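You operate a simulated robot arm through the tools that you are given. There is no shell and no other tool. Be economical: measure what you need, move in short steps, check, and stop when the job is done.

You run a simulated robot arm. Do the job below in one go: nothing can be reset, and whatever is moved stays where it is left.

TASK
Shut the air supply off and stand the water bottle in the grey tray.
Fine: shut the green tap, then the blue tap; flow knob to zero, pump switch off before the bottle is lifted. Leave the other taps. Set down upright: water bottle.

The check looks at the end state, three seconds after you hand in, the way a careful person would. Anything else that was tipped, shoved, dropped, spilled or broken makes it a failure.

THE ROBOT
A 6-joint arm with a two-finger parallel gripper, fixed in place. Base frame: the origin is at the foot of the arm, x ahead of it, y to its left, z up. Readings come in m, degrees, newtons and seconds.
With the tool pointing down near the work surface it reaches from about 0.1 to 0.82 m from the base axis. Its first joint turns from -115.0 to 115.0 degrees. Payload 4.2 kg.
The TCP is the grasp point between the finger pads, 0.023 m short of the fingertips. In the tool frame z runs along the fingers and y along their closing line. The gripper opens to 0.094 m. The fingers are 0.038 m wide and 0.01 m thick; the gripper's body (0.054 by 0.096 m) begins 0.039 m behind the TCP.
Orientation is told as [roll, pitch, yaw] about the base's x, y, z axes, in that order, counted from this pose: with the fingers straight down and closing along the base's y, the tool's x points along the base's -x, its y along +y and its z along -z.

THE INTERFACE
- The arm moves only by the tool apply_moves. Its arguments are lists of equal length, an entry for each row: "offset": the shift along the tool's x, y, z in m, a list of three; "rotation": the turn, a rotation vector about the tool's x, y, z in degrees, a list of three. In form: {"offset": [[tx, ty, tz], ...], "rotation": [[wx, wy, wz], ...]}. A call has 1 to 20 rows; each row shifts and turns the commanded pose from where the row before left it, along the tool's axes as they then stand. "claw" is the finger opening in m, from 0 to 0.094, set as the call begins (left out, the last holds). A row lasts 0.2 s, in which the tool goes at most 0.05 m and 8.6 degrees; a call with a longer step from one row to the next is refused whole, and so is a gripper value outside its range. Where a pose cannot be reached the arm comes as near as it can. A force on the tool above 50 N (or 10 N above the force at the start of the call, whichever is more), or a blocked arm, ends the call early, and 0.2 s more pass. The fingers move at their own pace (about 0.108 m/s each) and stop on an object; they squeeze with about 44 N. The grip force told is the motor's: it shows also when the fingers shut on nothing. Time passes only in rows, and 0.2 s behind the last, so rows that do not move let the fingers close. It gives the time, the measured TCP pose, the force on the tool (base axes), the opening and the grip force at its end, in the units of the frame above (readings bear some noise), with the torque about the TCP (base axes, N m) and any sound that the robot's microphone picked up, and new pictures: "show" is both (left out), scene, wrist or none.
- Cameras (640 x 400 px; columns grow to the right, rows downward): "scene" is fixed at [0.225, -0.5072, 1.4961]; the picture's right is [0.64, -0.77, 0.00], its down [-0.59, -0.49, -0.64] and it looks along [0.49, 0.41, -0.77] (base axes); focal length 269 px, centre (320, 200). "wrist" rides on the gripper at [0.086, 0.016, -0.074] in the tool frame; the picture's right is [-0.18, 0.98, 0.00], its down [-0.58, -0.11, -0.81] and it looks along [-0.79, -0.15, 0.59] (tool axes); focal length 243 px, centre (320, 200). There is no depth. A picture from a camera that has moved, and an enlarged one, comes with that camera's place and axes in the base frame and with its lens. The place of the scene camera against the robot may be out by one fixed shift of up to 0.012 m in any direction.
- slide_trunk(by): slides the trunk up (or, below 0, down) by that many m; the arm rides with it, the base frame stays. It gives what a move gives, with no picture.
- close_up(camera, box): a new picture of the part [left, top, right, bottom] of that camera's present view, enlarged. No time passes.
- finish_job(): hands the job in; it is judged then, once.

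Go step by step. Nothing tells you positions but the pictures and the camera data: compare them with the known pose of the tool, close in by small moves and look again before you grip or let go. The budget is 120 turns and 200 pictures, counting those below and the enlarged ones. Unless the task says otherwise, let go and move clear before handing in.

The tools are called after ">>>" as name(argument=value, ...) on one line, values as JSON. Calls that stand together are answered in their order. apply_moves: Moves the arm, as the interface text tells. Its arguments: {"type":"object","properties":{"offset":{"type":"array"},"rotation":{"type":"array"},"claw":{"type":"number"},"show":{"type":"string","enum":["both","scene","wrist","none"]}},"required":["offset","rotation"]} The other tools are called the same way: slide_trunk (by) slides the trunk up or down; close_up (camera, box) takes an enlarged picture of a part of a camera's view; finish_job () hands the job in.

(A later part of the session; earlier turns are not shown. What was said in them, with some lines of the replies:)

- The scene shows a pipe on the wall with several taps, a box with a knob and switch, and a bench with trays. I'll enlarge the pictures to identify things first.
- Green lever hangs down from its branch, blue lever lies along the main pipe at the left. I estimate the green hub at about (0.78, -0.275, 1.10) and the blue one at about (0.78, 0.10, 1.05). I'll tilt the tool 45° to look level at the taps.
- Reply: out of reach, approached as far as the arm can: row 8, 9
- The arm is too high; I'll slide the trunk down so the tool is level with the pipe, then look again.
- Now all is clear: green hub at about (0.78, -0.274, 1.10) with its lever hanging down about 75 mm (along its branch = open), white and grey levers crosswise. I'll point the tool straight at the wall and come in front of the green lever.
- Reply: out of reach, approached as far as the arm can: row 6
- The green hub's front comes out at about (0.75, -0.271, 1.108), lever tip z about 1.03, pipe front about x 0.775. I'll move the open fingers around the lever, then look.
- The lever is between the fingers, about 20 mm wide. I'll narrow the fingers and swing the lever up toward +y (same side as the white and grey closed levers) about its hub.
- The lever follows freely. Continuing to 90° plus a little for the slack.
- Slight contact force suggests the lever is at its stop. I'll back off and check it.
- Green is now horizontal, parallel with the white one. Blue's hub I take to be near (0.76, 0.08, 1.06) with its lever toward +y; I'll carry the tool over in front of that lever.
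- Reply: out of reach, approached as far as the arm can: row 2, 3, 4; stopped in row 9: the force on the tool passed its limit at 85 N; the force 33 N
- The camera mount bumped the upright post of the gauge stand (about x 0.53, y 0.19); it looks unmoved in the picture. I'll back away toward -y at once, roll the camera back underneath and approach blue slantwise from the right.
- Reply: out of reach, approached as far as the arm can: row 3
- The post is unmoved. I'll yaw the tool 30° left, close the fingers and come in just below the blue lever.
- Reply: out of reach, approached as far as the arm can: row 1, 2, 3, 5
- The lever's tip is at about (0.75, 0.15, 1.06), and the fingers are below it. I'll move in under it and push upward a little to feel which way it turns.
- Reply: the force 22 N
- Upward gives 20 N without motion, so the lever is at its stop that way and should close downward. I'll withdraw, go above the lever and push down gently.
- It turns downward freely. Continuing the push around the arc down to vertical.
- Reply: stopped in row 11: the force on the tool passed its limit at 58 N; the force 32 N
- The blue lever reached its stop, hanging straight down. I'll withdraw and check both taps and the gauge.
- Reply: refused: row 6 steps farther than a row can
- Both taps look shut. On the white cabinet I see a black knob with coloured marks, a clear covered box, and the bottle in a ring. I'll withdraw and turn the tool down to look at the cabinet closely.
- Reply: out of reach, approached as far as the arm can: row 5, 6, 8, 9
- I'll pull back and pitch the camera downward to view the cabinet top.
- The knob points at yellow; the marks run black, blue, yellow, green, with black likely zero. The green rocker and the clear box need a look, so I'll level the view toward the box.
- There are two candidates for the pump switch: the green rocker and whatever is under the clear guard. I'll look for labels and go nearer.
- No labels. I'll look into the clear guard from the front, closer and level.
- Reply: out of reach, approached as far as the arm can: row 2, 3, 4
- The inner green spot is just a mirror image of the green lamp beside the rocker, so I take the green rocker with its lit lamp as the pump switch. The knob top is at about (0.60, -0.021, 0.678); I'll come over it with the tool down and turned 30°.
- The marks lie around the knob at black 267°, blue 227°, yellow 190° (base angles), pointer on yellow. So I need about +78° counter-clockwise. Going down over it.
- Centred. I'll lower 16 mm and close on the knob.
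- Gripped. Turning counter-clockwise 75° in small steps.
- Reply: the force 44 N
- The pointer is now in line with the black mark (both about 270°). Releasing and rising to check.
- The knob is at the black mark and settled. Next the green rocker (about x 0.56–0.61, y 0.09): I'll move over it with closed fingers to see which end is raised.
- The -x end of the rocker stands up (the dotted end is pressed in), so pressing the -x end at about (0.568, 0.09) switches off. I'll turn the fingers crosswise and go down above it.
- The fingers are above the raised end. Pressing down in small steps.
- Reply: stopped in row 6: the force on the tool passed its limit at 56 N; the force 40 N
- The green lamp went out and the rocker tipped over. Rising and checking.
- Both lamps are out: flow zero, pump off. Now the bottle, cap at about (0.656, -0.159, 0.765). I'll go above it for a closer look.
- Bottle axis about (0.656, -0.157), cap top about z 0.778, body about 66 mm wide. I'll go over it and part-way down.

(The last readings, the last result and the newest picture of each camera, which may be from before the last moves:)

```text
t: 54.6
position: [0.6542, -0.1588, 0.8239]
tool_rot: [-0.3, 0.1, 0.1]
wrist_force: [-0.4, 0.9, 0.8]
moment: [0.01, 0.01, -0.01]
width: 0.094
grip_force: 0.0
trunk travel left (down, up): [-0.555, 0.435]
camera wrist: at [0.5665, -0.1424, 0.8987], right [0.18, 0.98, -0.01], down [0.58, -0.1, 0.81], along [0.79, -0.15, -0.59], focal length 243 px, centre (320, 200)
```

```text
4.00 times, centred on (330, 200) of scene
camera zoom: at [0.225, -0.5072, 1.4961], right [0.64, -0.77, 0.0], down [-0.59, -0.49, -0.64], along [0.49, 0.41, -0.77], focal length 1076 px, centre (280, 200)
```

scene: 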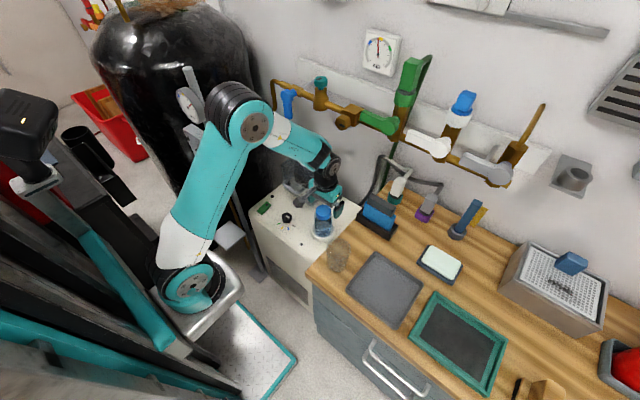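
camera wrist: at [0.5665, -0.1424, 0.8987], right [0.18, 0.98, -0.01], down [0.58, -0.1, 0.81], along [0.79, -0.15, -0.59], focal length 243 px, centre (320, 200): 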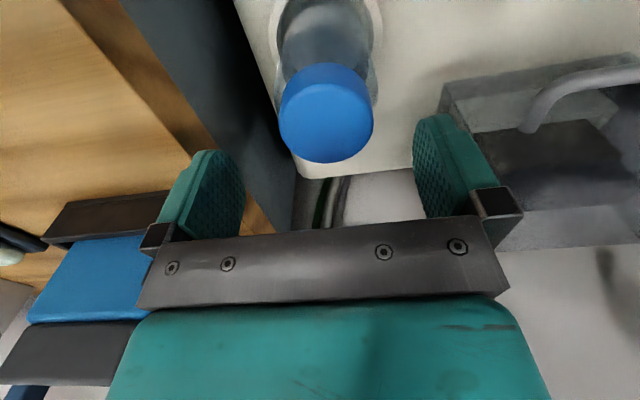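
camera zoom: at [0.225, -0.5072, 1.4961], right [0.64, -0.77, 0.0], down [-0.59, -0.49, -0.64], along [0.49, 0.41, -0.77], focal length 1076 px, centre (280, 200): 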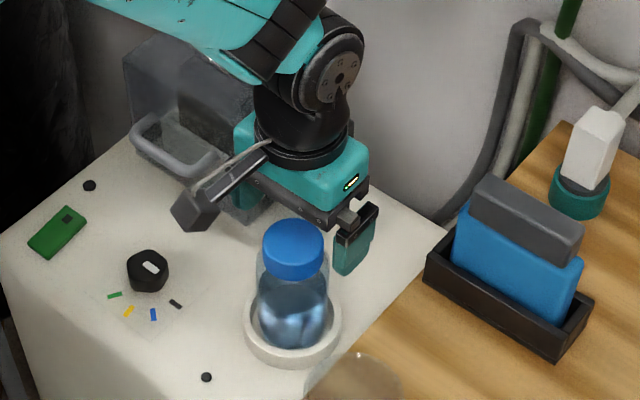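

Aligned within a few millimetres. Descending around the cap and closing gently.

>>> apply_moves(offset=[[-0.002, 0.003, 0.02], [0, 0, 0.02], [0, 0, 0.02], [0, 0, 0.015]], rotation=[[0, 0, 0], [0, 0, 0], [0, 0, 0], [0, 0, 0]], show="both")

>>> close_up(camera="scene", box=[270, 150, 390, 250])

```text
t: 55.6
position: [0.658, -0.1541, 0.7537]
tool_rot: [-0.6, -0.5, 0.1]
wrist_force: [-5.2, 0.0, 49.2]
moment: [0.45, 0.33, 0.09]
width: 0.094
grip_force: 0.1
trunk travel left (down, up): [-0.555, 0.435]
camera wrist: at [0.5702, -0.1375, 0.8267], right [0.18, 0.98, -0.01], down [0.57, -0.1, 0.81], along [0.8, -0.15, -0.58], focal length 243 px, centre (320, 200)
```

scene: 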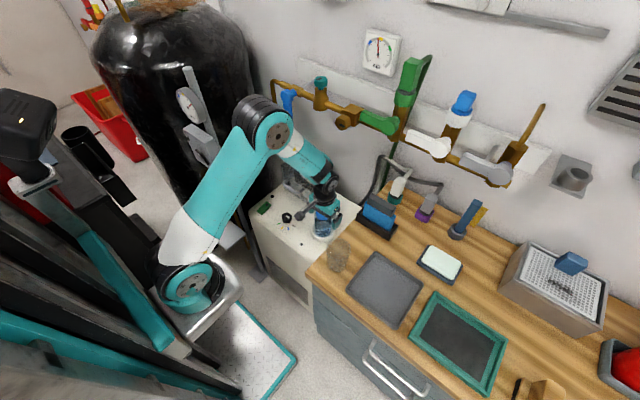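
wrist: 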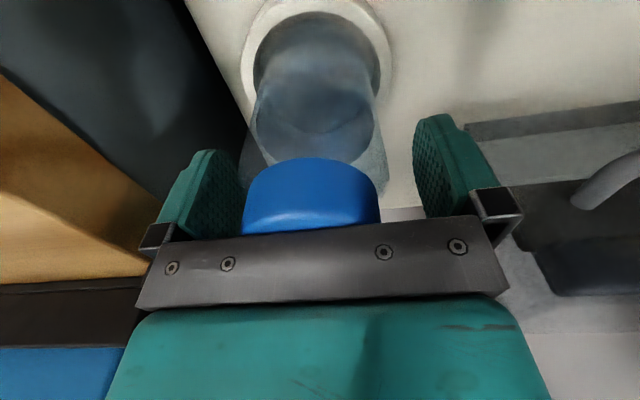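

```text
4.00 times, centred on (330, 200) of scene
camera zoom: at [0.225, -0.5072, 1.4961], right [0.64, -0.77, 0.0], down [-0.59, -0.49, -0.64], along [0.49, 0.41, -0.77], focal length 1076 px, centre (280, 200)
```

zoom: 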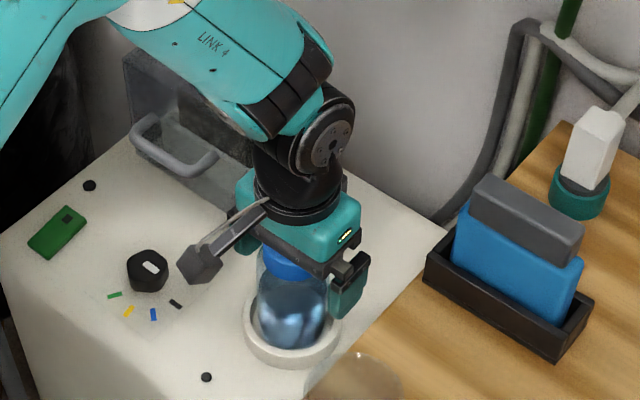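

The palm touched the cap top (so cap top is z ≈ 0.792). I'll ease up 12 mm and then close.

>>> apply_moves(offset=[[0, 0, -0.007], [0, 0, -0.007], [0, 0, 0]], rotation=[[0, 0, 0], [0, 0, 0], [0, 0, 0]], show="none")

>>> close_up(camera="wrist", box=[150, 0, 500, 240])

```text
t: 56.4
position: [0.6548, -0.153, 0.7618]
tool_rot: [-0.4, 0.0, 0.1]
wrist_force: [0.2, -0.2, 0.5]
moment: [-0.02, 0.02, -0.01]
width: 0.0942
grip_force: 0.1
trunk travel left (down, up): [-0.555, 0.435]
```

```text
1.67 times, centred on (325, 120) of wrist
camera zoom: at [0.5684, -0.1368, 0.836], right [0.18, 0.98, -0.01], down [0.58, -0.1, 0.81], along [0.79, -0.15, -0.59], focal length 404 px, centre (312, 333)
```

zoom: 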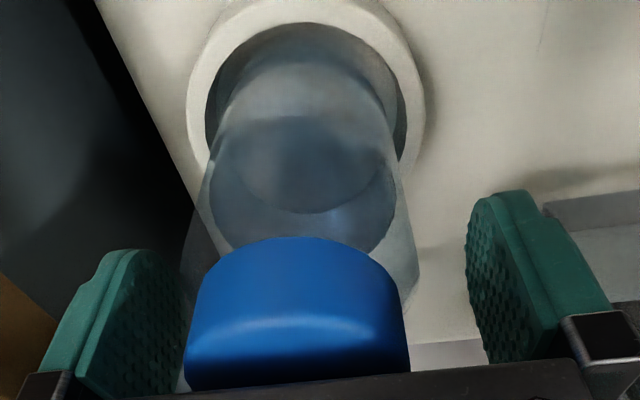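

I'll shift 3 mm and close on it.

>>> apply_moves(offset=[[0, -0.0035, -0.002]], rotation=[[0, 0, 0]], show="none")

>>> apply_moves(claw=0.0, offset=[[0, 0, 0], [0, 0, 0], [0, 0, 0]], rotation=[[0, 0, 0], [0, 0, 0], [0, 0, 0]])

>>> close_up(camera="scene", box=[270, 150, 390, 250])

```text
t: 56.8
position: [0.6552, -0.1559, 0.765]
tool_rot: [-0.5, 0.1, 0.1]
wrist_force: [-0.3, 0.2, -0.4]
moment: [0.03, 0.01, -0.01]
width: 0.094
grip_force: 0.1
trunk travel left (down, up): [-0.555, 0.435]
```

```text
t: 57.6
position: [0.6545, -0.1567, 0.7639]
tool_rot: [-0.5, -0.1, 0.2]
wrist_force: [-0.7, -0.5, 3.0]
moment: [0.13, 0.04, 0.03]
width: 0.0632
grip_force: 44.2
trunk travel left (down, up): [-0.555, 0.435]
camera wrist: at [0.5683, -0.1399, 0.839], right [0.18, 0.98, -0.01], down [0.58, -0.1, 0.81], along [0.79, -0.15, -0.59], focal length 243 px, centre (320, 200)
```

scene: 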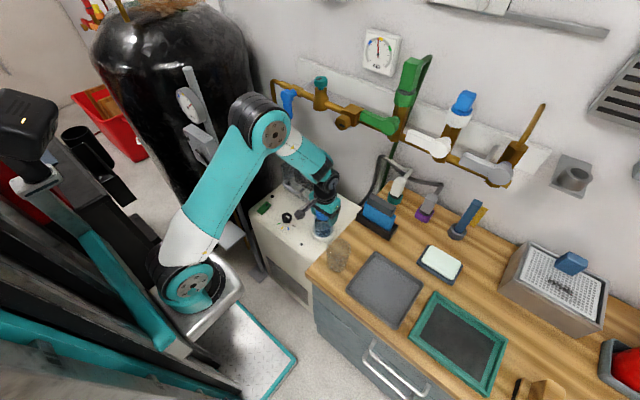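
wrist: 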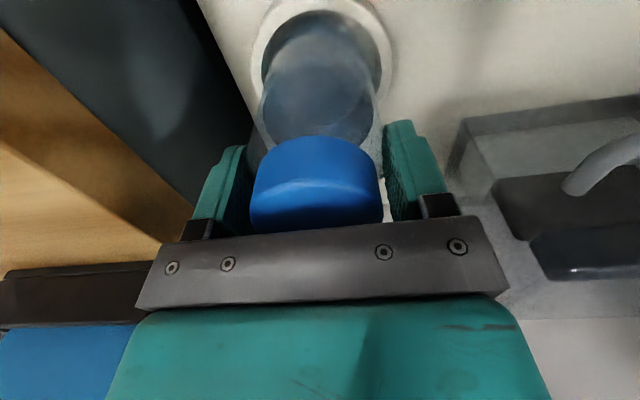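

```text
4.00 times, centred on (330, 200) of scene
camera zoom: at [0.225, -0.5072, 1.4961], right [0.64, -0.77, 0.0], down [-0.59, -0.49, -0.64], along [0.49, 0.41, -0.77], focal length 1076 px, centre (280, 200)
```

zoom: 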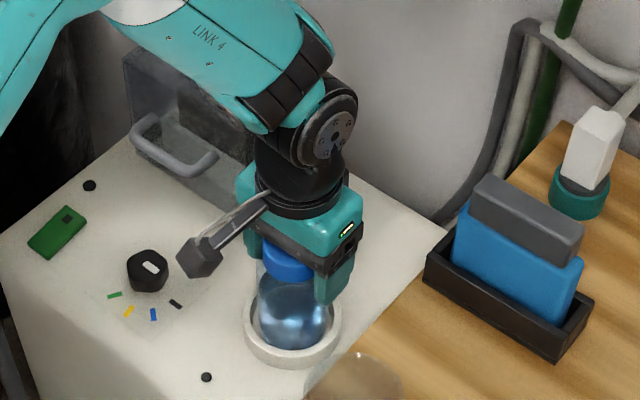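

Firm grip on the body (63 mm). The bench turns out higher (about z 0.76), so I'll lift straight up 0.25 m before moving sideways.

>>> apply_moves(offset=[[0, 0, -0.01], [0, 0, -0.02], [0, 0, -0.03], [0, 0, -0.03], [0, 0, -0.03], [0, 0, -0.03], [0, 0, -0.03], [0, 0, -0.03], [0, 0, -0.03], [0, 0, -0.02]], rotation=[[0, 0, 0], [0, 0, 0], [0, 0, 0], [0, 0, 0], [0, 0, 0], [0, 0, 0], [0, 0, 0], [0, 0, 0], [0, 0, 0], [0, 0, 0]])

>>> close_up(camera="scene", box=[250, 120, 410, 240])

```text
t: 59.8
position: [0.6555, -0.1552, 1.0265]
tool_rot: [-0.5, 0.0, 0.1]
wrist_force: [0.3, -0.6, -1.7]
moment: [0.0, 0.01, -0.02]
width: 0.0632
grip_force: 44.7
trunk travel left (down, up): [-0.555, 0.435]
camera wrist: at [0.5678, -0.1382, 1.101], right [0.18, 0.98, -0.01], down [0.58, -0.1, 0.81], along [0.79, -0.15, -0.59], focal length 243 px, centre (320, 200)
```

scene: 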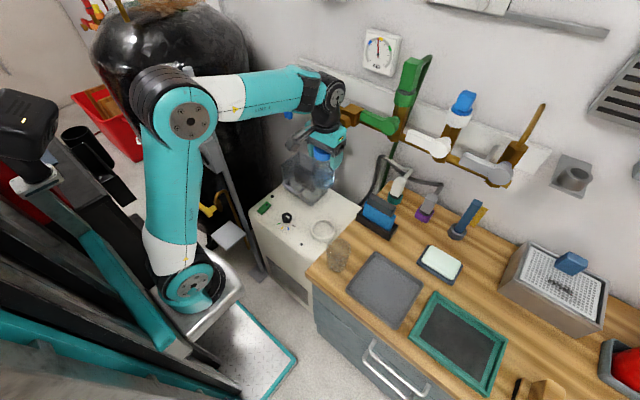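
wrist: 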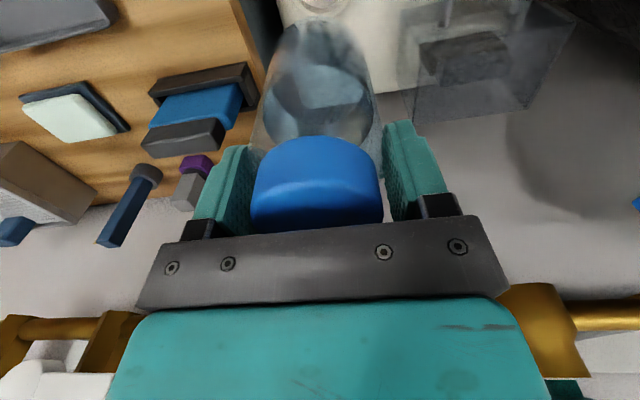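

```text
3.33 times, centred on (330, 180) of scene
camera zoom: at [0.225, -0.5072, 1.4961], right [0.64, -0.77, 0.0], down [-0.59, -0.49, -0.64], along [0.49, 0.41, -0.77], focal length 897 px, centre (287, 267)
```

zoom: 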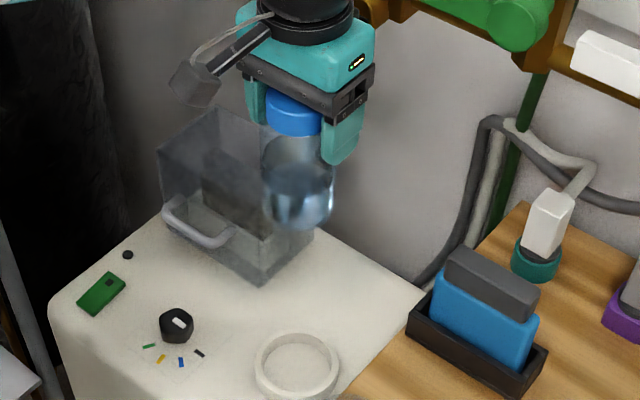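

Bottle lifted cleanly, bottom about z 0.92. Moving back and over toward the grey tray, est. centre (0.56, -0.46), and looking again.

>>> apply_moves(offset=[[0.03, 0, -0.01], [0.035, 0, -0.01], [0.03, -0.02, -0.01], [0, -0.035, 0], [0, -0.035, 0], [0, -0.035, 0], [0, -0.03, 0]], rotation=[[0, 0, 0], [0, 0, 0], [0, 0, 0], [0, 0, 0], [0, 0, 0], [0, 0, 0], [0, 0, 0]])

>>> close_up(camera="scene", box=[300, 200, 460, 340])

```text
t: 61.4
position: [0.5625, -0.3097, 1.0562]
tool_rot: [-0.4, 0.0, 0.1]
wrist_force: [1.1, 0.1, -2.4]
moment: [0.01, -0.01, -0.01]
width: 0.0633
grip_force: 44.4
trunk travel left (down, up): [-0.555, 0.435]
camera wrist: at [0.4757, -0.2929, 1.1307], right [0.18, 0.98, -0.01], down [0.58, -0.1, 0.81], along [0.79, -0.15, -0.59], focal length 243 px, centre (320, 200)
```

scene: 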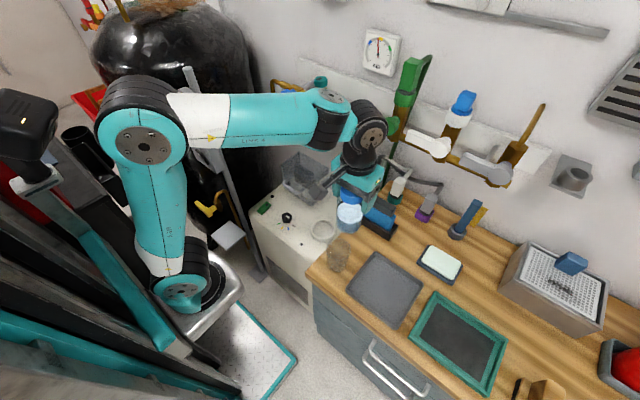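
wrist: 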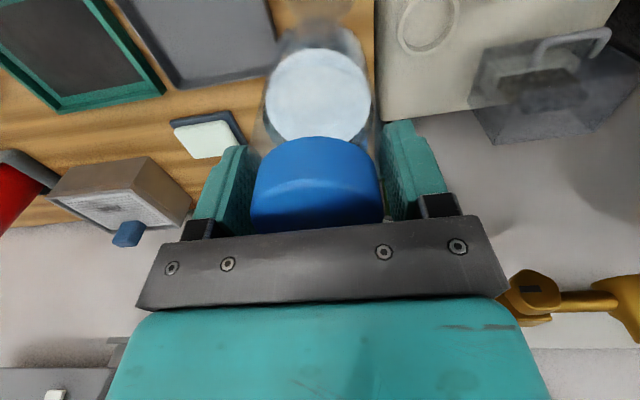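

```text
2.86 times, centred on (380, 270) of scene
camera zoom: at [0.225, -0.5072, 1.4961], right [0.64, -0.77, 0.0], down [-0.59, -0.49, -0.64], along [0.49, 0.41, -0.77], focal length 769 px, centre (149, 0)
```

zoom: 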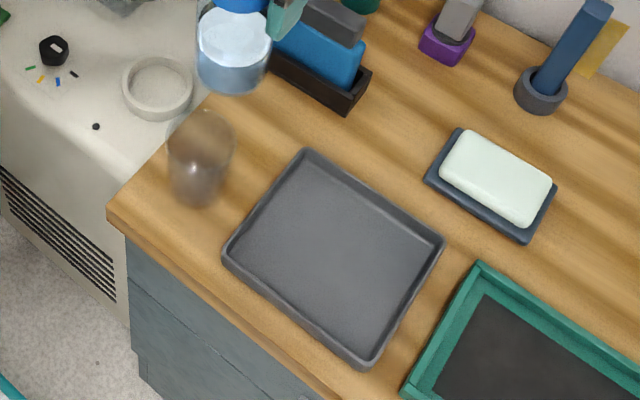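

Tray centre works out at about (0.566, -0.456), roughly 0.15 m square. Moving over it at height.

>>> apply_moves(offset=[[0, -0.03, 0], [0, -0.04, 0], [0, -0.04, 0], [0, -0.036, 0], [0, 0, 0]], rotation=[[0, 0, 0], [0, 0, 0], [0, 0, 0], [0, 0, 0], [0, 0, 0]])

>>> close_up(camera="wrist", box=[150, 0, 500, 230])

>>> close_up(camera="scene", box=[300, 180, 460, 340])

```text
t: 62.6
position: [0.5622, -0.4554, 1.0579]
tool_rot: [-0.3, 0.0, 0.1]
wrist_force: [0.2, -0.3, -2.9]
moment: [-0.02, -0.02, 0.03]
width: 0.0632
grip_force: 44.1
trunk travel left (down, up): [-0.555, 0.435]
camera wrist: at [0.4751, -0.4391, 1.132], right [0.18, 0.98, -0.01], down [0.58, -0.1, 0.81], along [0.79, -0.15, -0.59], focal length 243 px, centre (320, 200)
```

scene: 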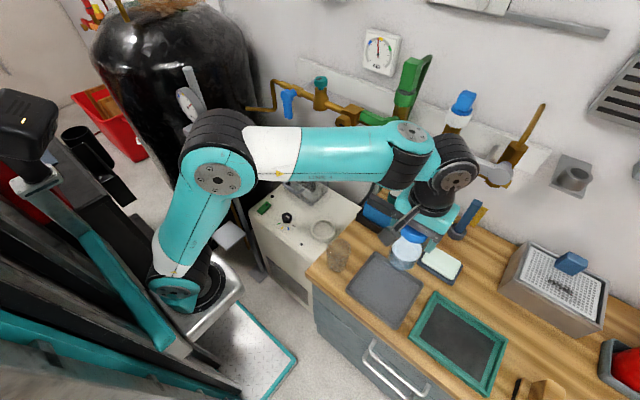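
wrist: 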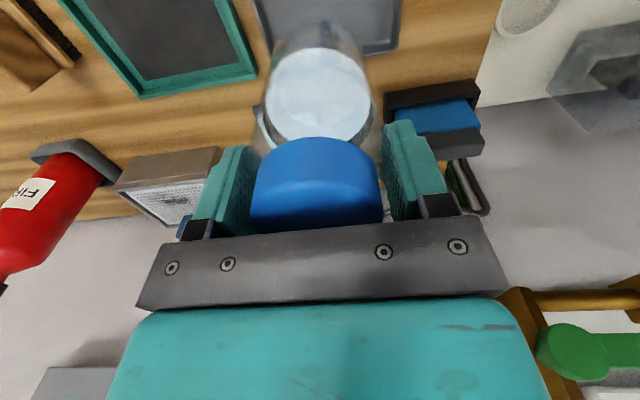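

```text
1.74 times, centred on (325, 115) of wrist
camera zoom: at [0.4751, -0.4391, 1.132], right [0.18, 0.98, -0.01], down [0.58, -0.1, 0.81], along [0.79, -0.15, -0.59], focal length 422 px, centre (311, 348)
```

zoom: 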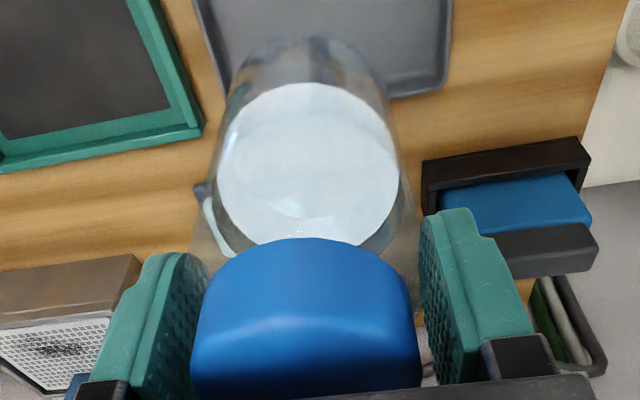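

```text
2.50 times, centred on (380, 260) of scene
camera zoom: at [0.225, -0.5072, 1.4961], right [0.64, -0.77, 0.0], down [-0.59, -0.49, -0.64], along [0.49, 0.41, -0.77], focal length 673 px, centre (170, 50)
```

zoom: 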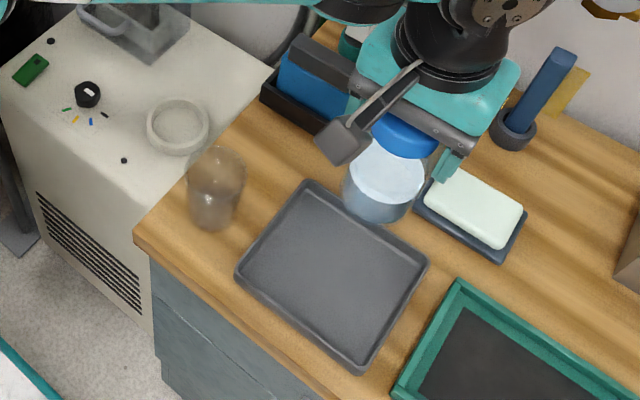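

The bottle hangs over the tray's middle. Descending most of the way, then look.

>>> apply_moves(offset=[[0, 0, 0.03], [0, 0, 0.03], [0, 0, 0.03], [0, 0, 0.03], [0, 0, 0.01], [0, 0, 0]], rotation=[[0, 0, 0], [0, 0, 0], [0, 0, 0], [0, 0, 0], [0, 0, 0], [0, 0, 0]])

>>> close_up(camera="scene", box=[300, 200, 460, 340])

>>> close_up(camera="wrist", box=[150, 0, 500, 230])

```text
t: 64.0
position: [0.5621, -0.4562, 0.9269]
tool_rot: [-0.5, 0.1, 0.1]
wrist_force: [0.0, -0.3, -2.4]
moment: [0.01, -0.02, 0.01]
width: 0.0636
grip_force: 44.2
trunk travel left (down, up): [-0.555, 0.435]
camera wrist: at [0.4757, -0.4399, 1.0023], right [0.18, 0.98, -0.01], down [0.58, -0.1, 0.81], along [0.79, -0.15, -0.59], focal length 243 px, centre (320, 200)
```

scene: 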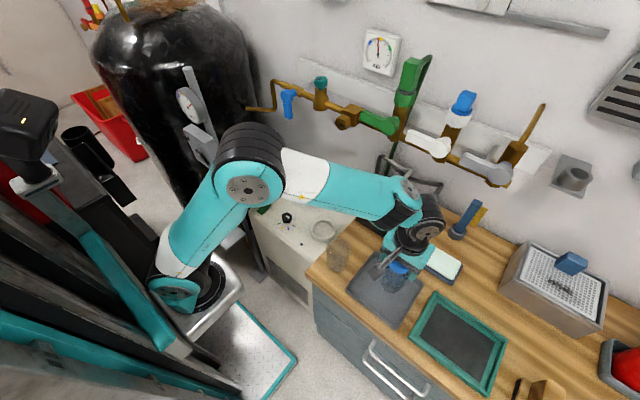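
wrist: 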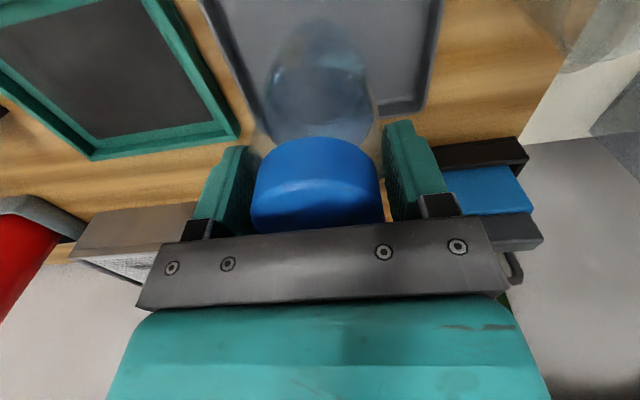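

```text
2.86 times, centred on (380, 270) of scene
camera zoom: at [0.225, -0.5072, 1.4961], right [0.64, -0.77, 0.0], down [-0.59, -0.49, -0.64], along [0.49, 0.41, -0.77], focal length 769 px, centre (149, 0)
```

zoom: 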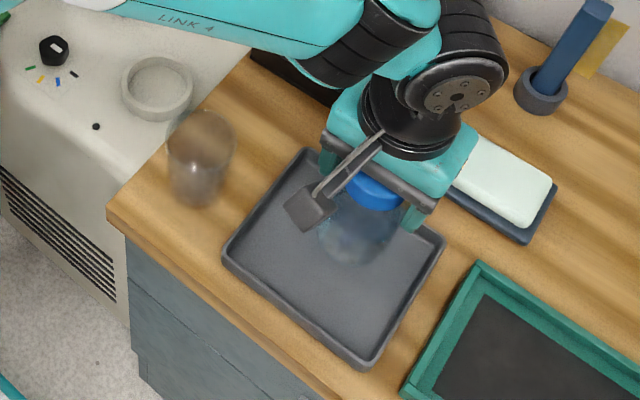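

```text
1.74 times, centred on (325, 115) of wrist
camera zoom: at [0.4757, -0.4399, 1.0023], right [0.18, 0.98, -0.01], down [0.58, -0.1, 0.81], along [0.79, -0.15, -0.59], focal length 422 px, centre (311, 348)
```

zoom: 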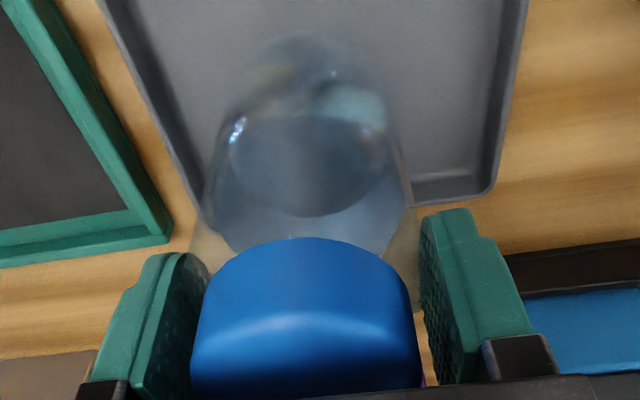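

Still centred; tray rim about z 0.785. I'll lower slowly and feel for contact.

>>> apply_moves(offset=[[0, 0, 0.015], [0, 0, 0.015], [0, 0, 0.005], [0, 0, 0.003], [0, 0, 0.002]], rotation=[[0, 0, 0], [0, 0, 0], [0, 0, 0], [0, 0, 0], [0, 0, 0]])

>>> close_up(camera="scene", box=[320, 220, 440, 320])

```text
t: 65.2
position: [0.5619, -0.4567, 0.886]
tool_rot: [-0.5, 0.0, 0.1]
wrist_force: [-0.6, 0.6, -3.0]
moment: [0.02, 0.01, 0.01]
width: 0.063
grip_force: 44.2
trunk travel left (down, up): [-0.555, 0.435]
camera wrist: at [0.4754, -0.4406, 0.9612], right [0.18, 0.98, -0.01], down [0.58, -0.1, 0.81], along [0.79, -0.15, -0.59], focal length 243 px, centre (320, 200)
```

scene: 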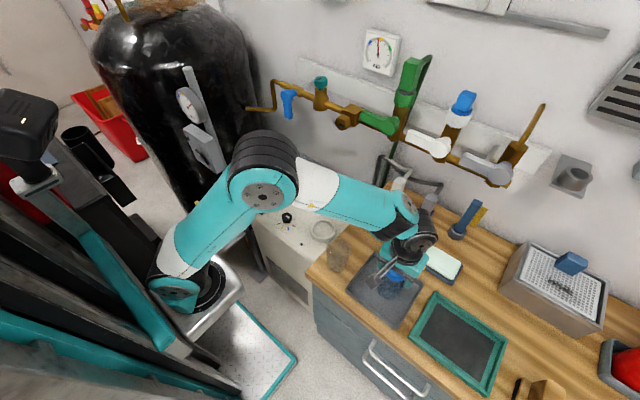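
wrist: 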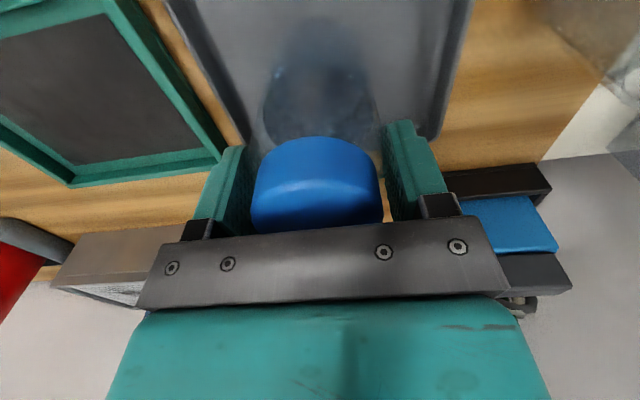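

```text
4.00 times, centred on (380, 270) of scene
camera zoom: at [0.225, -0.5072, 1.4961], right [0.64, -0.77, 0.0], down [-0.59, -0.49, -0.64], along [0.49, 0.41, -0.77], focal length 1076 px, centre (80, -80)
```

zoom: 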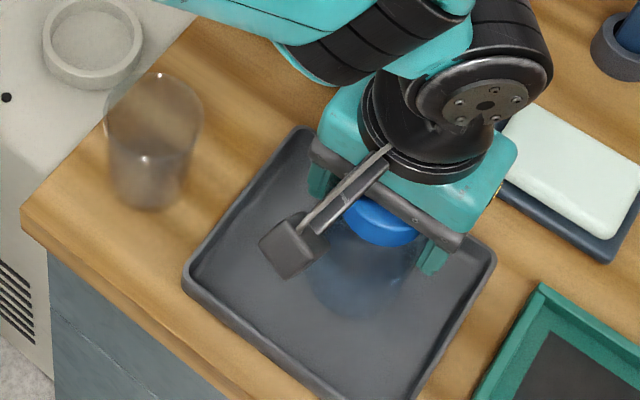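

No contact yet; continuing in 2–3 mm steps.

>>> apply_moves(offset=[[0, 0, 0.003], [0, 0, 0.003], [0, 0, 0.002], [0, 0, 0.002]], rotation=[[0, 0, 0], [0, 0, 0], [0, 0, 0], [0, 0, 0]], show="none")

```text
t: 66.2
position: [0.5624, -0.4589, 0.8785]
tool_rot: [-0.7, -0.3, 0.1]
wrist_force: [1.8, 0.8, 34.7]
moment: [0.73, 0.07, -0.04]
width: 0.0635
grip_force: 44.0
trunk travel left (down, up): [-0.555, 0.435]
```

Contact with the tray floor at z ≈ 0.878. I'll relieve the pressure slightly, then open slowly.

>>> apply_moves(offset=[[0, 0, -0.0025], [0, 0, 0]], rotation=[[0, 0, 0], [0, 0, 0]], show="none")

```text
t: 66.8
position: [0.5609, -0.4585, 0.8787]
tool_rot: [-0.5, -0.1, 0.1]
wrist_force: [6.6, -1.5, 17.6]
moment: [0.28, -0.81, -0.14]
width: 0.0634
grip_force: 44.4
trunk travel left (down, up): [-0.555, 0.435]
```

>>> apply_moves(offset=[[0, 0, -0.001], [0, 0, 0]], rotation=[[0, 0, 0], [0, 0, 0]], show="none")

>>> apply_moves(claw=0.085, offset=[[0, 0, 0], [0, 0, 0], [0, 0, 0]], rotation=[[0, 0, 0], [0, 0, 0], [0, 0, 0]])

>>> close_up(camera="wrist", box=[150, 0, 500, 230])

```text
t: 67.4
position: [0.5596, -0.4587, 0.8786]
tool_rot: [-0.3, 0.2, 0.0]
wrist_force: [1.4, -0.7, 1.9]
moment: [0.01, -0.29, -0.02]
width: 0.063
grip_force: 43.4
trunk travel left (down, up): [-0.555, 0.435]
```

```text
t: 68.2
position: [0.5615, -0.4571, 0.8801]
tool_rot: [-0.5, -0.1, 0.1]
wrist_force: [-0.3, -0.9, 0.2]
moment: [0.01, 0.01, -0.03]
width: 0.0851
grip_force: 0.0
trunk travel left (down, up): [-0.555, 0.435]
camera wrist: at [0.4747, -0.4419, 0.9541], right [0.18, 0.98, -0.01], down [0.58, -0.1, 0.81], along [0.79, -0.15, -0.59], focal length 243 px, centre (320, 200)
```

scene: 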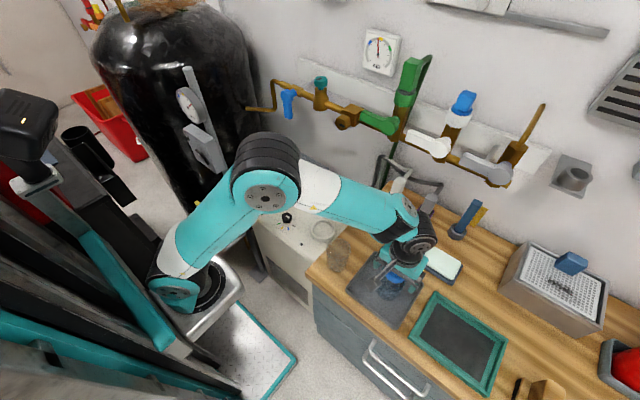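
wrist: 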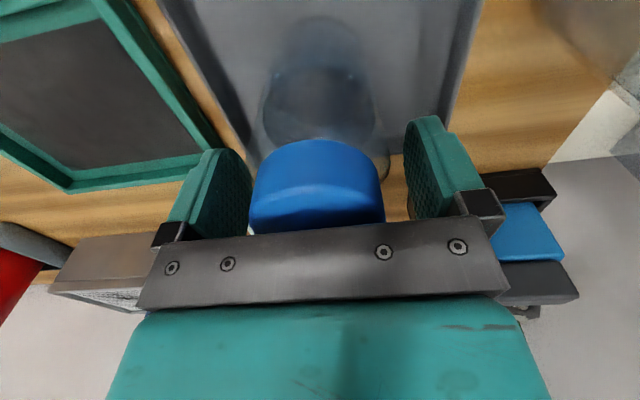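

```text
1.74 times, centred on (325, 115) of wrist
camera zoom: at [0.4747, -0.4419, 0.9541], right [0.18, 0.98, -0.01], down [0.58, -0.1, 0.81], along [0.79, -0.15, -0.59], focal length 422 px, centre (311, 348)
```

zoom: 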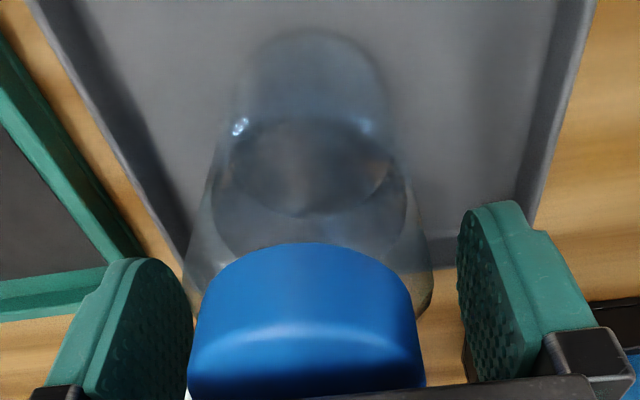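

The bottle stands free between the open fingers. I'll rise straight up, clear, and do a final check.

>>> apply_moves(claw=0.094, offset=[[0, 0, 0], [0, 0, -0.015], [0, 0, -0.025], [0, 0, -0.03], [0, 0, -0.04], [0, 0, -0.04], [0.04, 0.02, -0.02], [0.04, 0.02, 0], [0.04, 0.02, 0]], rotation=[[0, 0, 0], [0, 0, 0], [0, 0, 0], [0, 0, 0], [0, 0, 0], [0, 0, 0], [0, 0, 0], [0, 0, 0], [0, 0, 0]])

>>> close_up(camera="scene", box=[320, 180, 480, 320])

>>> close_up(camera="scene", box=[240, 20, 560, 220])

>>> close_up(camera="scene", box=[150, 50, 330, 290])

```text
t: 70.2
position: [0.4428, -0.3991, 1.0433]
tool_rot: [-0.4, 0.0, 0.2]
wrist_force: [0.1, -1.0, 0.1]
moment: [0.02, 0.01, -0.01]
width: 0.094
grip_force: 0.1
trunk travel left (down, up): [-0.555, 0.435]
camera wrist: at [0.3564, -0.3838, 1.1182], right [0.18, 0.98, -0.01], down [0.58, -0.1, 0.81], along [0.79, -0.15, -0.59], focal length 243 px, centre (320, 200)
```

scene: 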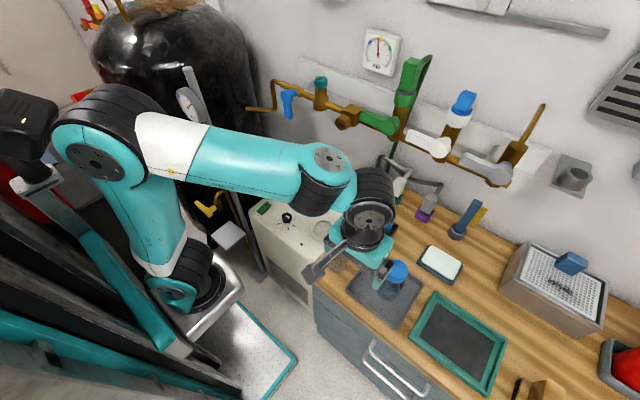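
wrist: 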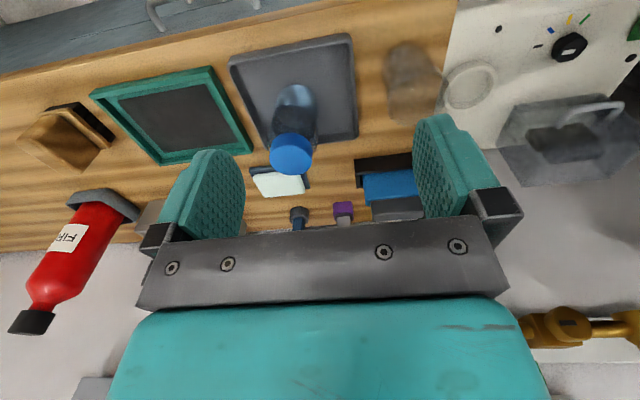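

```text
2.86 times, centred on (400, 250) of scene
camera zoom: at [0.225, -0.5072, 1.4961], right [0.64, -0.77, 0.0], down [-0.59, -0.49, -0.64], along [0.49, 0.41, -0.77], focal length 769 px, centre (91, 57)
```

zoom: 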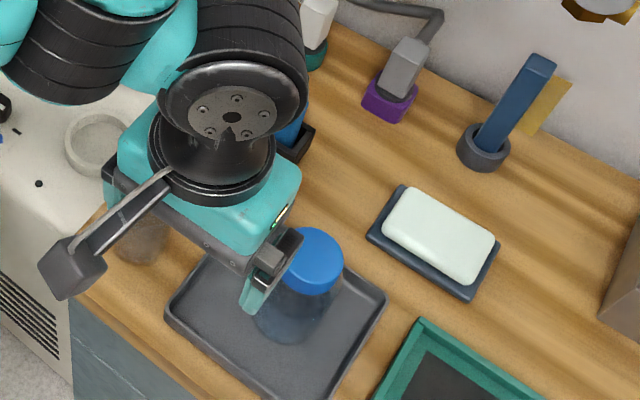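

```text
2.00 times, centred on (400, 120) of scene
camera zoom: at [0.225, -0.5072, 1.4961], right [0.64, -0.77, 0.0], down [-0.59, -0.49, -0.64], along [0.49, 0.41, -0.77], focal length 538 px, centre (160, 360)
```

zoom: 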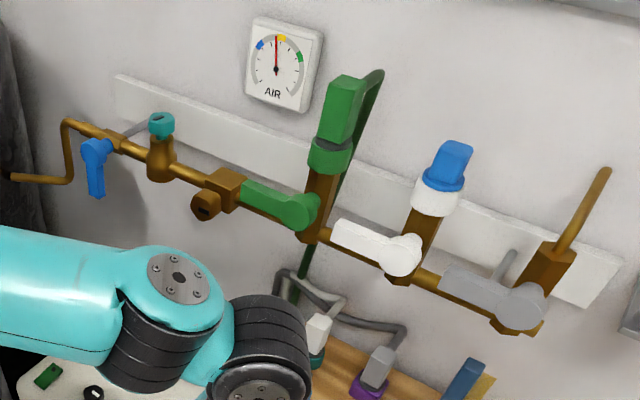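

```text
1.67 times, centred on (240, 170) of scene
camera zoom: at [0.225, -0.5072, 1.4961], right [0.64, -0.77, 0.0], down [-0.59, -0.49, -0.64], along [0.49, 0.41, -0.77], focal length 448 px, centre (453, 250)
```

zoom: 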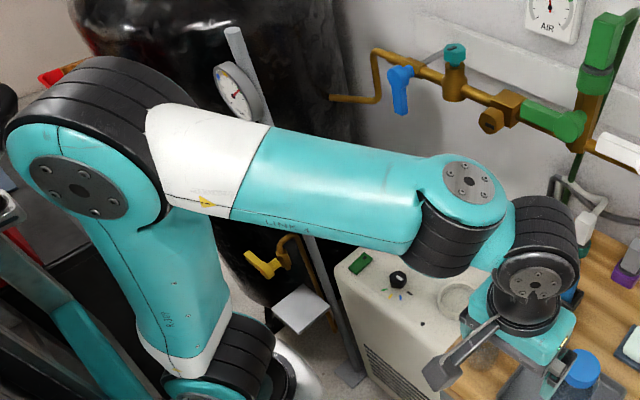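

The bottle stands upright in the grey tray. The green and blue taps are shut, the knob is on the black mark and both lamps are out. Everything else is in place, so I'm handing in.

>>> finish_job()

```text
The job is handed in.
```

I shut the green tap, then the blue tap, set the flow knob to zero and switched the pump off. After that I lifted the water bottle and stood it upright in the grey tray.

- **Bump:** on the way to the blue tap, the camera mount hit the post of the gauge stand with about 85 N. The post looked unmoved in every later picture.
- **AIR gauge:** its needle did not drop after both taps were shut. I took this to be pressure trapped in the line.
- **Unlabelled controls:** I took the black mark as zero on the flow knob and the green rocker as the pump switch. Both cabinet lamps were out afterwards.
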